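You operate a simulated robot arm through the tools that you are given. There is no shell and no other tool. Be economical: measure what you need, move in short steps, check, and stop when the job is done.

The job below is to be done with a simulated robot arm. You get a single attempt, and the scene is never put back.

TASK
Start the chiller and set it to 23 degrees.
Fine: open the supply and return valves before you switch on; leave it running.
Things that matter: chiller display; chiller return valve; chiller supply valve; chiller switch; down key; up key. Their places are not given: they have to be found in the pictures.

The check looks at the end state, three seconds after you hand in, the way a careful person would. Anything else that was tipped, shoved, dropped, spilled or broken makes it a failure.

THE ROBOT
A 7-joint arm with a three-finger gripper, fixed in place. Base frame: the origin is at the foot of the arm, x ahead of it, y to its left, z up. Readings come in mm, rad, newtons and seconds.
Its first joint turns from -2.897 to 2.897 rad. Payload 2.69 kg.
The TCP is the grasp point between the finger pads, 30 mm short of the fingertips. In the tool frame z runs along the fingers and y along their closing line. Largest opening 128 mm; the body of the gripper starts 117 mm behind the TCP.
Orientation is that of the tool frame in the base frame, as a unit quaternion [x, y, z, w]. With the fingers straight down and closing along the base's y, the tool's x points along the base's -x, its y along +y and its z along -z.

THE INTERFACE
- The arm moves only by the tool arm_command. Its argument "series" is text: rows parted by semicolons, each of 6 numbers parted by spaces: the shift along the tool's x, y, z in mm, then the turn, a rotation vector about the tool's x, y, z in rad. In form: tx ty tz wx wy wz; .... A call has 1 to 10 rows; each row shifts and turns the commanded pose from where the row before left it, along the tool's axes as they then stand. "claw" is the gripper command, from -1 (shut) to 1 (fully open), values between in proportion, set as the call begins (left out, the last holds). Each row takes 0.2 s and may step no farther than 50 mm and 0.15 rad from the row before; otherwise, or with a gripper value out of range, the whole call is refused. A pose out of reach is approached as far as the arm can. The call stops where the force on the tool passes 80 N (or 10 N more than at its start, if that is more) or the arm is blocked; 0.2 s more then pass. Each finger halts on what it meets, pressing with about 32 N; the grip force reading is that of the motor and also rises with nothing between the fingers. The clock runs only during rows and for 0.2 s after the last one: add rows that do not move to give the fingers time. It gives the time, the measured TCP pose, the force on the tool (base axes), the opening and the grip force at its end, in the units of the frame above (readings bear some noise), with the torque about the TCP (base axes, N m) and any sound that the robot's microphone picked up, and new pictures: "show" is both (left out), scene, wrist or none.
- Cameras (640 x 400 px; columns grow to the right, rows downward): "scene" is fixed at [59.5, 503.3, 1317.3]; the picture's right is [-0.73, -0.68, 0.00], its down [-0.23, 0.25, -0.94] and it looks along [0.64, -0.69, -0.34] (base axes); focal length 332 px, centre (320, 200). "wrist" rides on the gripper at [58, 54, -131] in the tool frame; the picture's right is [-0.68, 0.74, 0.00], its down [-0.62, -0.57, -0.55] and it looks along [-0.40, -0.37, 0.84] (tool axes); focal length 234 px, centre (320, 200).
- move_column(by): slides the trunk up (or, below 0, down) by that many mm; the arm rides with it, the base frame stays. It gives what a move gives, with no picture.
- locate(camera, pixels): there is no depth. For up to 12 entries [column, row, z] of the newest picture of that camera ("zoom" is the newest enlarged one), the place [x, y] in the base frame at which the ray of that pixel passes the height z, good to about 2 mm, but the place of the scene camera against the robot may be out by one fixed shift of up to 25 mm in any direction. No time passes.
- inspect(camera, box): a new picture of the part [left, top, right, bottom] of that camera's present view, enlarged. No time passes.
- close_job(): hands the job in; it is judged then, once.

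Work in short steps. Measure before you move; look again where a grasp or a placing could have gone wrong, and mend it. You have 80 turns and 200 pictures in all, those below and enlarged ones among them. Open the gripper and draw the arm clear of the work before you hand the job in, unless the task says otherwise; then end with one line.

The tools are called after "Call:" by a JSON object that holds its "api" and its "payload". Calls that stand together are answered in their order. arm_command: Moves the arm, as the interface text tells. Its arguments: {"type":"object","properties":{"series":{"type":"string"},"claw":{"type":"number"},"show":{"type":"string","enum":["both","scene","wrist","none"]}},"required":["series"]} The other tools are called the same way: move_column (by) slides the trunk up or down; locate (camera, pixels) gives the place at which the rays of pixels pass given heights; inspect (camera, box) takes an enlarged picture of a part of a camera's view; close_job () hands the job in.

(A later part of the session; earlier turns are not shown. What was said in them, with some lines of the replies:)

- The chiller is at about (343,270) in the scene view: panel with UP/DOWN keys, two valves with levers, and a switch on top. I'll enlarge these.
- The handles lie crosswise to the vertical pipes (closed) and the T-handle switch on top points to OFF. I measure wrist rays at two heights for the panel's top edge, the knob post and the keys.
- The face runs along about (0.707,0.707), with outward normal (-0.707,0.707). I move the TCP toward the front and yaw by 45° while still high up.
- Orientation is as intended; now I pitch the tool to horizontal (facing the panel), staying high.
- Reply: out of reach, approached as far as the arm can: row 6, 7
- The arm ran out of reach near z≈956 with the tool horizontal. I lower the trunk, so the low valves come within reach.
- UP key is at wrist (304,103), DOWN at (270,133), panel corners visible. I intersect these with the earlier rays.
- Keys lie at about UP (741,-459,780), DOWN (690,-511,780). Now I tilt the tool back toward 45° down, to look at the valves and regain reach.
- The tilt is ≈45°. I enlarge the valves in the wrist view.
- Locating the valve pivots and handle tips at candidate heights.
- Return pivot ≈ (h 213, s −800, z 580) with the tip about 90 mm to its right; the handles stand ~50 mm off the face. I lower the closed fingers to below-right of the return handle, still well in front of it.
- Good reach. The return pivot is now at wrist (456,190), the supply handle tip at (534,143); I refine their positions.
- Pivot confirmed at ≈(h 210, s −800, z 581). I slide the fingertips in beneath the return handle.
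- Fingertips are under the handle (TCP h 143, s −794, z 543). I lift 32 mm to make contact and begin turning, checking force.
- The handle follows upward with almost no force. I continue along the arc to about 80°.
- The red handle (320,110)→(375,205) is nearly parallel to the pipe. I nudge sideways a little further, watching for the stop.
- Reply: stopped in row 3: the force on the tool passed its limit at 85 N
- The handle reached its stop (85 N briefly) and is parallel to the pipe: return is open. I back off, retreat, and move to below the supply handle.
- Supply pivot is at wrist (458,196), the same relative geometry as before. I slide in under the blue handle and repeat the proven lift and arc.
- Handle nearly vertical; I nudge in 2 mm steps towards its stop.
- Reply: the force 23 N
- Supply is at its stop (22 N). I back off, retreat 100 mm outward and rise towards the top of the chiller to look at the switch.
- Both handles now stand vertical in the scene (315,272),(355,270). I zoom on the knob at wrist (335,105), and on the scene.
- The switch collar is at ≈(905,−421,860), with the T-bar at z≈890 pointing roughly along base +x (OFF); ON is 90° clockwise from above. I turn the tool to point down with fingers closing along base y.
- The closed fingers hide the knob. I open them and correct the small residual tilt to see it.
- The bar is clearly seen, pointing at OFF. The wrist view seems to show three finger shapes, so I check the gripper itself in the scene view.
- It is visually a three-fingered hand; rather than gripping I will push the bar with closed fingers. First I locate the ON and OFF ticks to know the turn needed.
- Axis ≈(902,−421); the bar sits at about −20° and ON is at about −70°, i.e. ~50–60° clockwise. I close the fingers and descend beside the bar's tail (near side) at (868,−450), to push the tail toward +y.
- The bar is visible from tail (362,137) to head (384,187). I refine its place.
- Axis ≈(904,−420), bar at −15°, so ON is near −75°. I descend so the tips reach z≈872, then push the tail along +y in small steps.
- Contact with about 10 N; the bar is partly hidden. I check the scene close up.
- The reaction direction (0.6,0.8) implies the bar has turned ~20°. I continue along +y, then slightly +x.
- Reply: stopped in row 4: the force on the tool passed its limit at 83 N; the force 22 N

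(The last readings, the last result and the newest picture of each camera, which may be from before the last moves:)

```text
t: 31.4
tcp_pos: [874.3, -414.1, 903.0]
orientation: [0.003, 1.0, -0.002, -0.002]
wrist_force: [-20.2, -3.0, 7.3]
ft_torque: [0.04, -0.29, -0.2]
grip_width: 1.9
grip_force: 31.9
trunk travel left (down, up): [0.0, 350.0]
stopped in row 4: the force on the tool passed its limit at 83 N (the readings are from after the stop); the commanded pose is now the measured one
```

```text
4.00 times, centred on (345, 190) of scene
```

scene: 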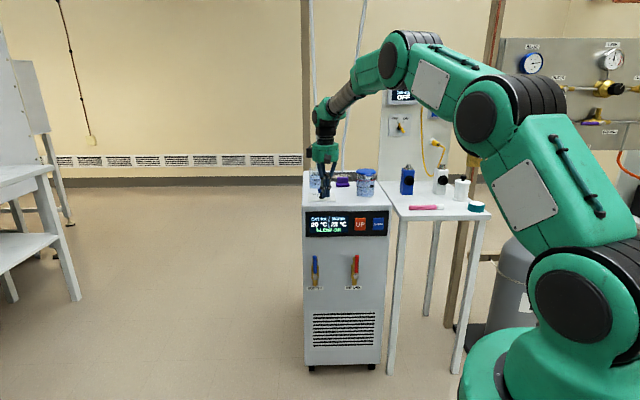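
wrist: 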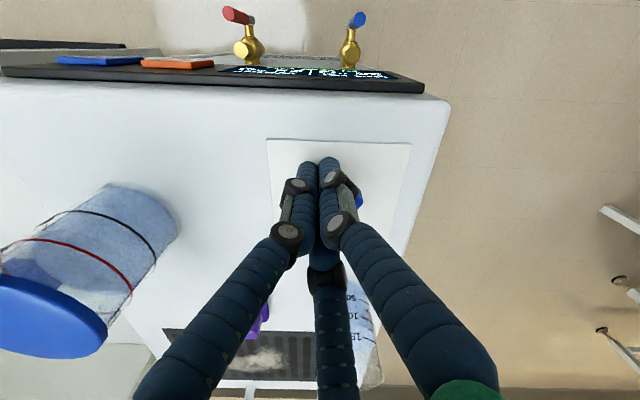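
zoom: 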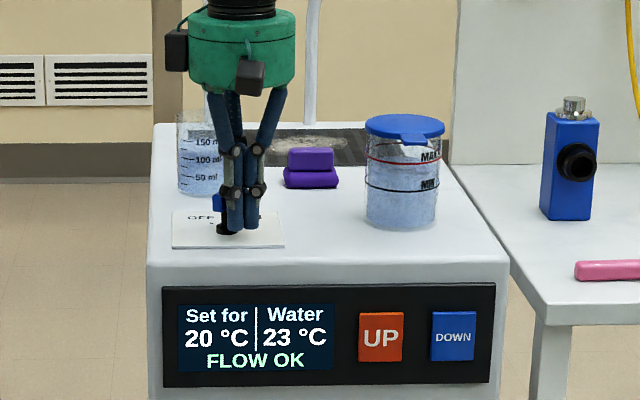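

The chiller is on: "Set for 20 °C, Water 23 °C, FLOW OK". I back off, rise, and check the switch position.

Call:
{"api": "arm_command", "payload": {"series": "8 -6 0 0 0 0; 8 0 -20 0 0 0; 0 0 -50 0 0 0; 0 0 -50 0 0 0; 30 0 0 0 0 0; 0 0 0 0 0 0"}}

Call:
{"api": "inspect", "payload": {"camera": "scene", "box": [295, 150, 395, 250]}}

```text
t: 32.8
tcp_pos: [830.6, -416.8, 1021.0]
orientation: [0.003, 1.0, -0.004, -0.002]
wrist_force: [-0.4, 0.3, 0.0]
ft_torque: [0.04, -0.05, 0.0]
grip_width: 2.0
grip_force: 31.5
trunk travel left (down, up): [0.0, 350.0]
```

scene: 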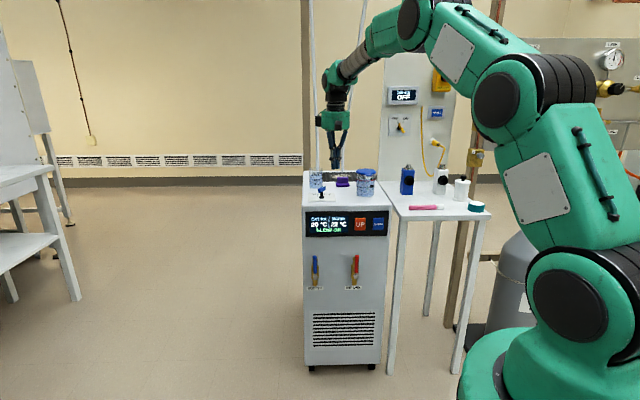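
wrist: 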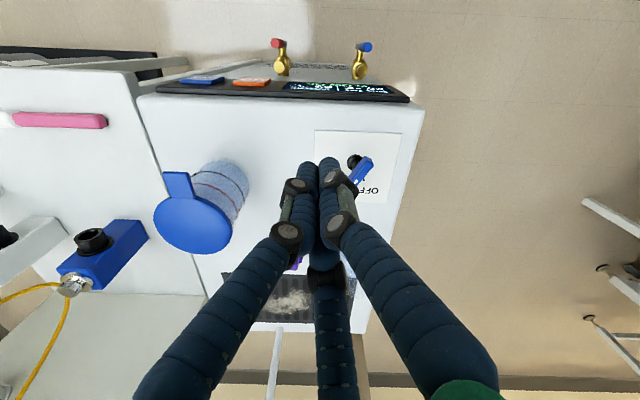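

```text
4.00 times, centred on (345, 200) of scene
```

zoom: 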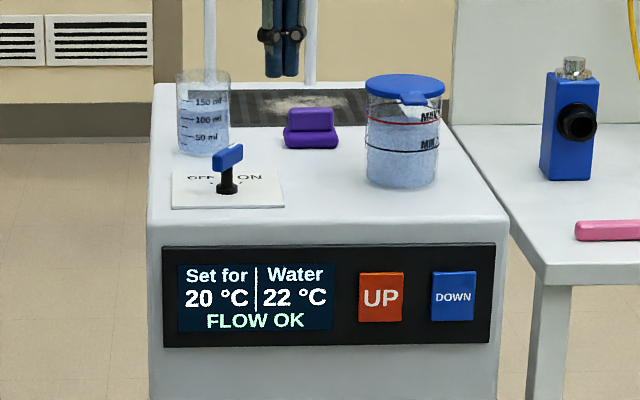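

Switch is fully at ON (bar points to ON tick). Now to press UP three times: I move in front of the chiller while still high, yawing back to face it.

Call:
{"api": "arm_command", "payload": {"series": "42 17.4 0 0 0 0; 42 17.4 0 0 0 0; 42 17.4 0 0 0 0; 42 17.4 0 0 0 0; 42 17.4 0 0 0 0; 0 0 0 0 0 0.15; 0 0 0 0 0 0.15; 0 0 0 0 0 0.15; 0 0 0 0 0 0.15; 0 0 0 0 0 0.15", "show": "none"}}

Call:
{"api": "arm_command", "payload": {"series": "0 0 0 0 0 0.0354; 0 0 0 0 -0.15 0; 0 0 0 0 -0.15 0; 0 0 0 0 -0.15 0; 0 0 0 0 -0.15 0; 0 0 0 0 -0.15 0; 0 0 0 0 -0.15 0; 0 0 0 0 -0.15 0; 0 0 0 0 -0.15 0; 0 0 0 0 0 0"}}

```text
t: 35.0
tcp_pos: [622.8, -327.2, 1021.2]
orientation: [0.369, 0.929, -0.003, -0.001]
wrist_force: [-0.2, -0.3, 0.7]
ft_torque: [0.03, -0.02, 0.02]
grip_width: 2.2
grip_force: 31.3
trunk travel left (down, up): [0.0, 350.0]
```

```text
t: 37.2
tcp_pos: [622.9, -327.2, 1022.5]
orientation: [0.315, 0.761, -0.22, 0.522]
wrist_force: [-0.8, -0.3, 0.1]
ft_torque: [0.06, 0.03, 0.04]
grip_width: 1.9
grip_force: 31.0
trunk travel left (down, up): [0.0, 350.0]
```

scene: 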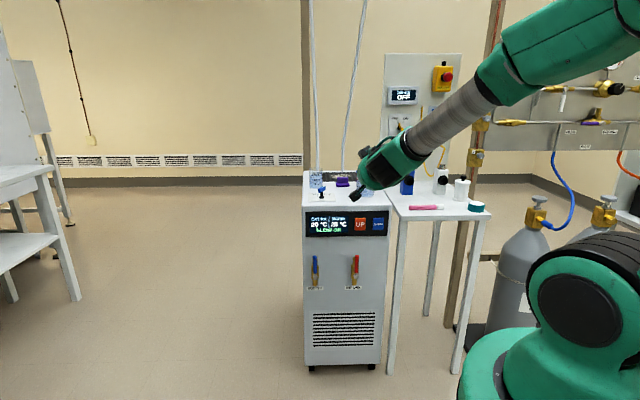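
wrist: 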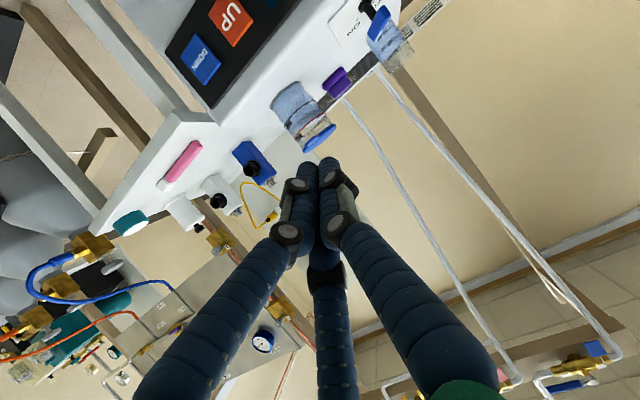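

Tilt is 69° as planned. I lower to about 75 mm in front of the UP key.

Call:
{"api": "arm_command", "payload": {"series": "31.6 -1.6 25.3 0 0 0; 31.6 -1.6 25.3 0 0 0; 31.6 -1.6 25.3 0 0 0; 31.6 -1.6 25.3 0 0 0; 31.6 -1.6 25.3 0 0 0; 31.6 -1.6 25.3 0 0 0; 0 0 0 0 0 0"}}

```text
t: 38.8
tcp_pos: [666.0, -388.4, 788.1]
orientation: [0.316, 0.762, -0.22, 0.521]
wrist_force: [0.2, 0.7, 0.5]
ft_torque: [0.02, -0.04, 0.03]
grip_width: 2.3
grip_force: 31.3
trunk travel left (down, up): [0.0, 350.0]
```

scene: 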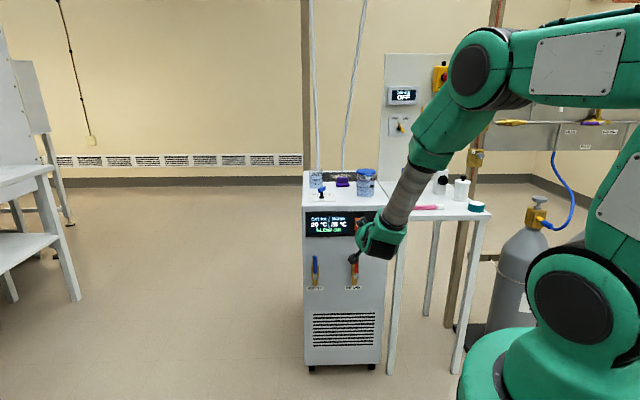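
wrist: 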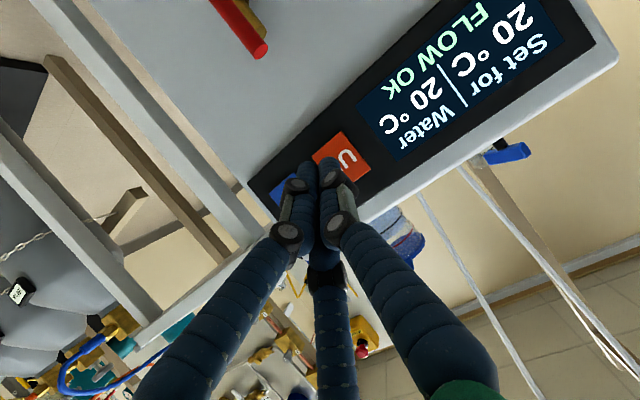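

Tips are ~75 mm from the UP key at the right height. I approach to ~8 mm.

Call:
{"api": "arm_command", "payload": {"series": "-11.8 1.5 31 0 0 0; -11.8 1.5 31 0 0 0; 0 0 0 0 0 0"}}

Call:
{"api": "inspect", "payload": {"camera": "wrist", "box": [220, 40, 440, 240]}}

```text
t: 39.6
tcp_pos: [713.7, -434.1, 788.8]
orientation: [0.315, 0.762, -0.22, 0.521]
wrist_force: [0.4, 0.5, 0.1]
ft_torque: [0.02, 0.01, 0.02]
grip_width: 2.4
grip_force: 31.1
trunk travel left (down, up): [0.0, 350.0]
```

scene: 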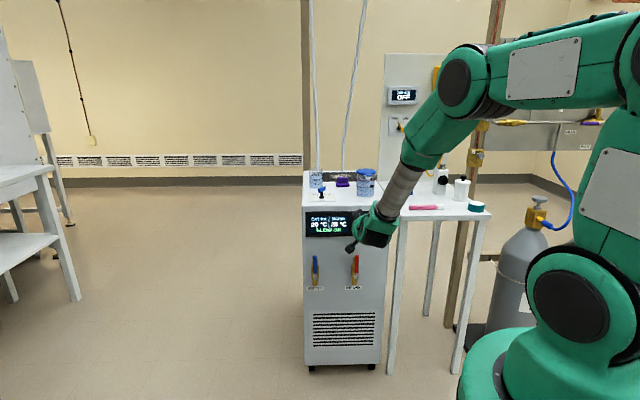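
wrist: 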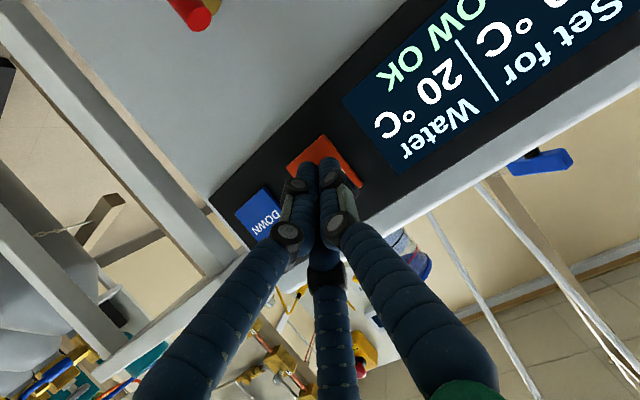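

```text
2.00 times, centred on (330, 140) of wrist
```

zoom: 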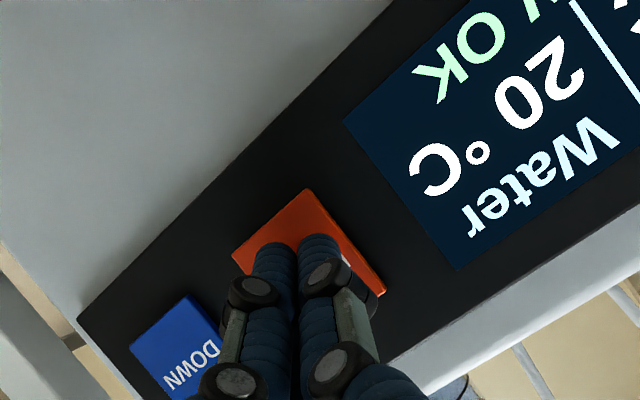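

The fingertips are centred on the UP key with ~9 mm to go. I press in small steps.

Call:
{"api": "arm_command", "payload": {"series": "-1.1 0 2.8 0 0 0; -1.1 0 2.8 0 0 0; -1.1 0 2.8 0 0 0; -0.7 0 1.9 0 0 0; 0 0 0 0 0 0", "show": "none"}}

Call:
{"api": "inspect", "payload": {"camera": "wrist", "box": [220, 0, 640, 240]}}

```text
t: 40.8
tcp_pos: [720.8, -440.7, 789.5]
orientation: [0.315, 0.762, -0.22, 0.521]
wrist_force: [-18.7, 15.0, 6.3]
ft_torque: [-0.26, -0.21, -0.21]
grip_width: 1.6
grip_force: 31.4
trunk travel left (down, up): [0.0, 350.0]
heard: click
```

```text
1.52 times, centred on (430, 120) of wrist
```

zoom: 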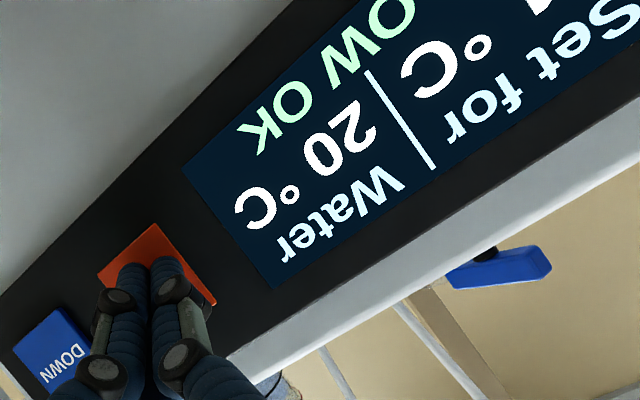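

One click heard, ~25 N. I release by 9 mm and check the display.

Call:
{"api": "arm_command", "payload": {"series": "1.8 0 -4.6 0 0 0; 1.8 0 -4.6 0 0 0; 0 0 0 0 0 0", "show": "none"}}

Call:
{"api": "inspect", "payload": {"camera": "scene", "box": [295, 200, 395, 260]}}

```text
t: 41.6
tcp_pos: [716.0, -433.0, 789.4]
orientation: [0.316, 0.762, -0.22, 0.521]
wrist_force: [0.5, -0.4, 0.4]
ft_torque: [-0.02, -0.02, 0.0]
grip_width: 2.1
grip_force: 31.4
trunk travel left (down, up): [0.0, 350.0]
```

```text
6.40 times, centred on (345, 230) of scene
```

zoom: 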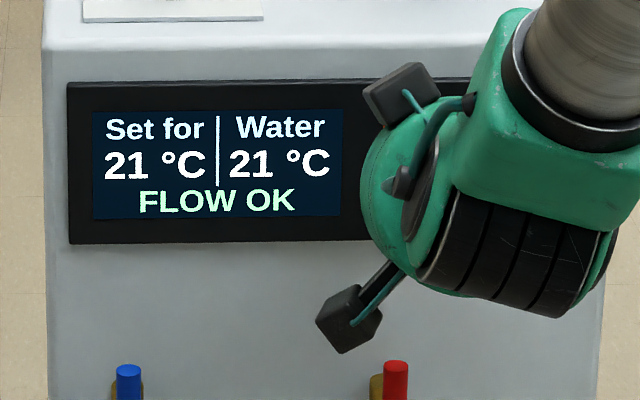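

The display reads 21 °C. I press and release the same way once more.

Call:
{"api": "arm_command", "payload": {"series": "-1.8 0 4.6 0 0 0; -1.8 0 4.6 0 0 0; 0 0 0 0 0 0; 1.8 0 -4.6 0 0 0; 1.8 0 -4.6 0 0 0; 0 0 0 0 0 0", "show": "none"}}

Call:
{"api": "inspect", "payload": {"camera": "scene", "box": [295, 200, 395, 260]}}

```text
t: 43.0
tcp_pos: [715.1, -433.7, 789.4]
orientation: [0.315, 0.762, -0.219, 0.521]
wrist_force: [-0.3, 0.9, -0.7]
ft_torque: [0.02, 0.05, -0.01]
grip_width: 2.2
grip_force: 32.1
trunk travel left (down, up): [0.0, 350.0]
heard: click
```

```text
6.40 times, centred on (345, 230) of scene
```

zoom: 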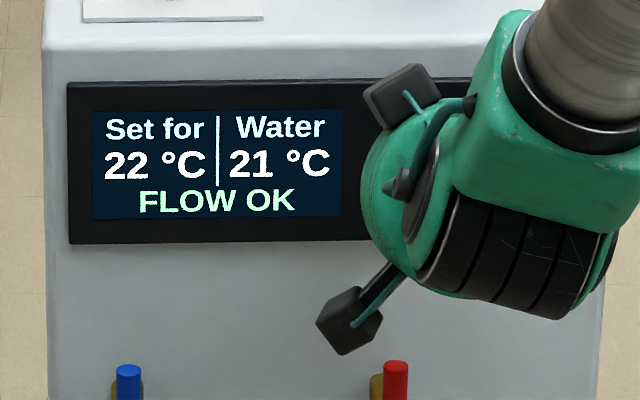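

Now 22 °C; one more identical press.

Call:
{"api": "arm_command", "payload": {"series": "-1.8 0 4.6 0 0 0; -1.8 0 4.6 0 0 0; 0 0 0 0 0 0; 1.8 0 -4.6 0 0 0; 1.8 0 -4.6 0 0 0; 0 0 0 0 0 0", "show": "none"}}

Call:
{"api": "inspect", "payload": {"camera": "scene", "box": [295, 200, 395, 260]}}

```text
t: 44.4
tcp_pos: [715.4, -434.1, 789.2]
orientation: [0.316, 0.762, -0.22, 0.52]
wrist_force: [-0.2, 0.2, 0.8]
ft_torque: [-0.02, 0.0, 0.0]
grip_width: 2.1
grip_force: 31.3
trunk travel left (down, up): [0.0, 350.0]
heard: click
```

```text
6.40 times, centred on (345, 230) of scene
```

zoom: 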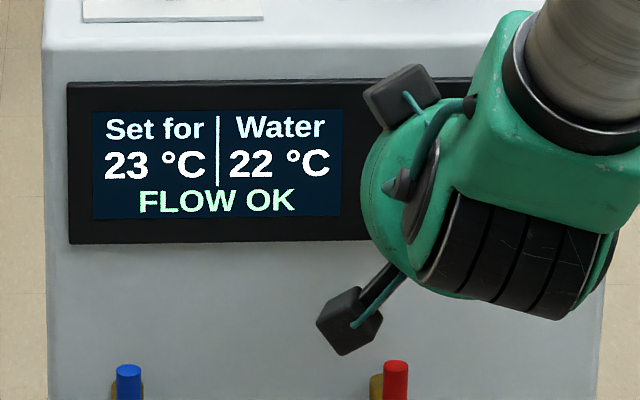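

The set point is 23 °C and flow is OK. I withdraw straight out, and then open the gripper once clear.

Call:
{"api": "arm_command", "payload": {"series": "16.3 0 -41.9 0 0 0; 16.3 0 -41.9 0 0 0; 16.3 0 -41.9 0 0 0; 16.3 0 -41.9 0 0 0; 16.3 0 -41.9 0 0 0; 0 0 0 0 0 0", "show": "none"}}

Call:
{"api": "arm_command", "payload": {"series": "0 0 0 0 0 0; 0 0 0 0 0 0; 0 0 0 0 0 0; 0 0 0 0 0 0", "claw": 1}}

Call:
{"api": "inspect", "payload": {"camera": "scene", "box": [295, 150, 415, 300]}}

```text
t: 45.8
tcp_pos: [556.2, -273.5, 788.7]
orientation: [0.316, 0.762, -0.22, 0.52]
wrist_force: [0.6, -0.6, -0.4]
ft_torque: [-0.01, 0.01, -0.01]
grip_width: 1.9
grip_force: 32.2
trunk travel left (down, up): [0.0, 350.0]
```

```text
t: 46.8
tcp_pos: [556.5, -274.1, 788.1]
orientation: [0.315, 0.762, -0.22, 0.521]
wrist_force: [0.5, -0.2, -0.3]
ft_torque: [-0.02, -0.03, -0.01]
grip_width: 127.9
grip_force: 0.0
trunk travel left (down, up): [0.0, 350.0]
```

scene: 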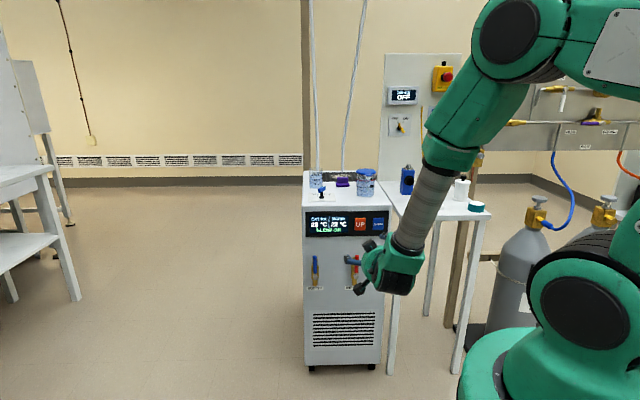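
wrist: 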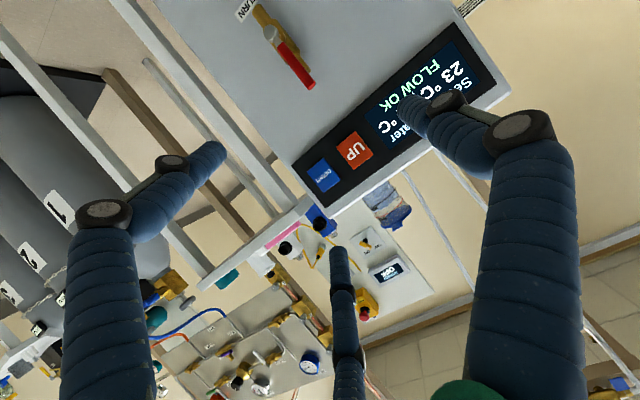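

```text
2.67 times, centred on (355, 225) of scene
```

zoom: 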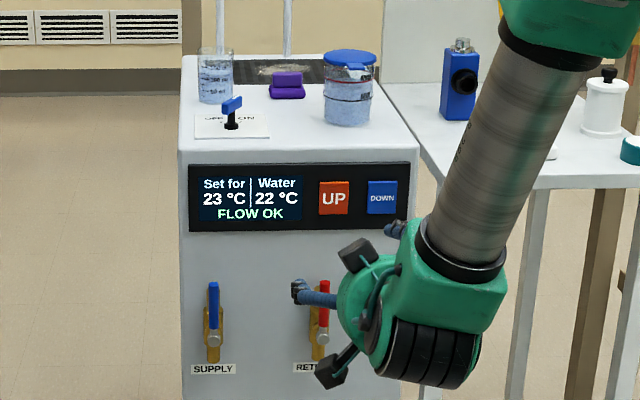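

Display shows 23 °C set, 22 °C water, FLOW OK. Both valves are vertical, the switch is at ON, nothing else has moved, and the arm is clear with the gripper open, so I hand in.

Call:
{"api": "close_job", "payload": {}}

```text
The job is handed in.
```

The chiller is running and set to 23 °C, with the supply and return valves opened before I switched it on; at hand-in the display showed 22 °C water and FLOW OK.
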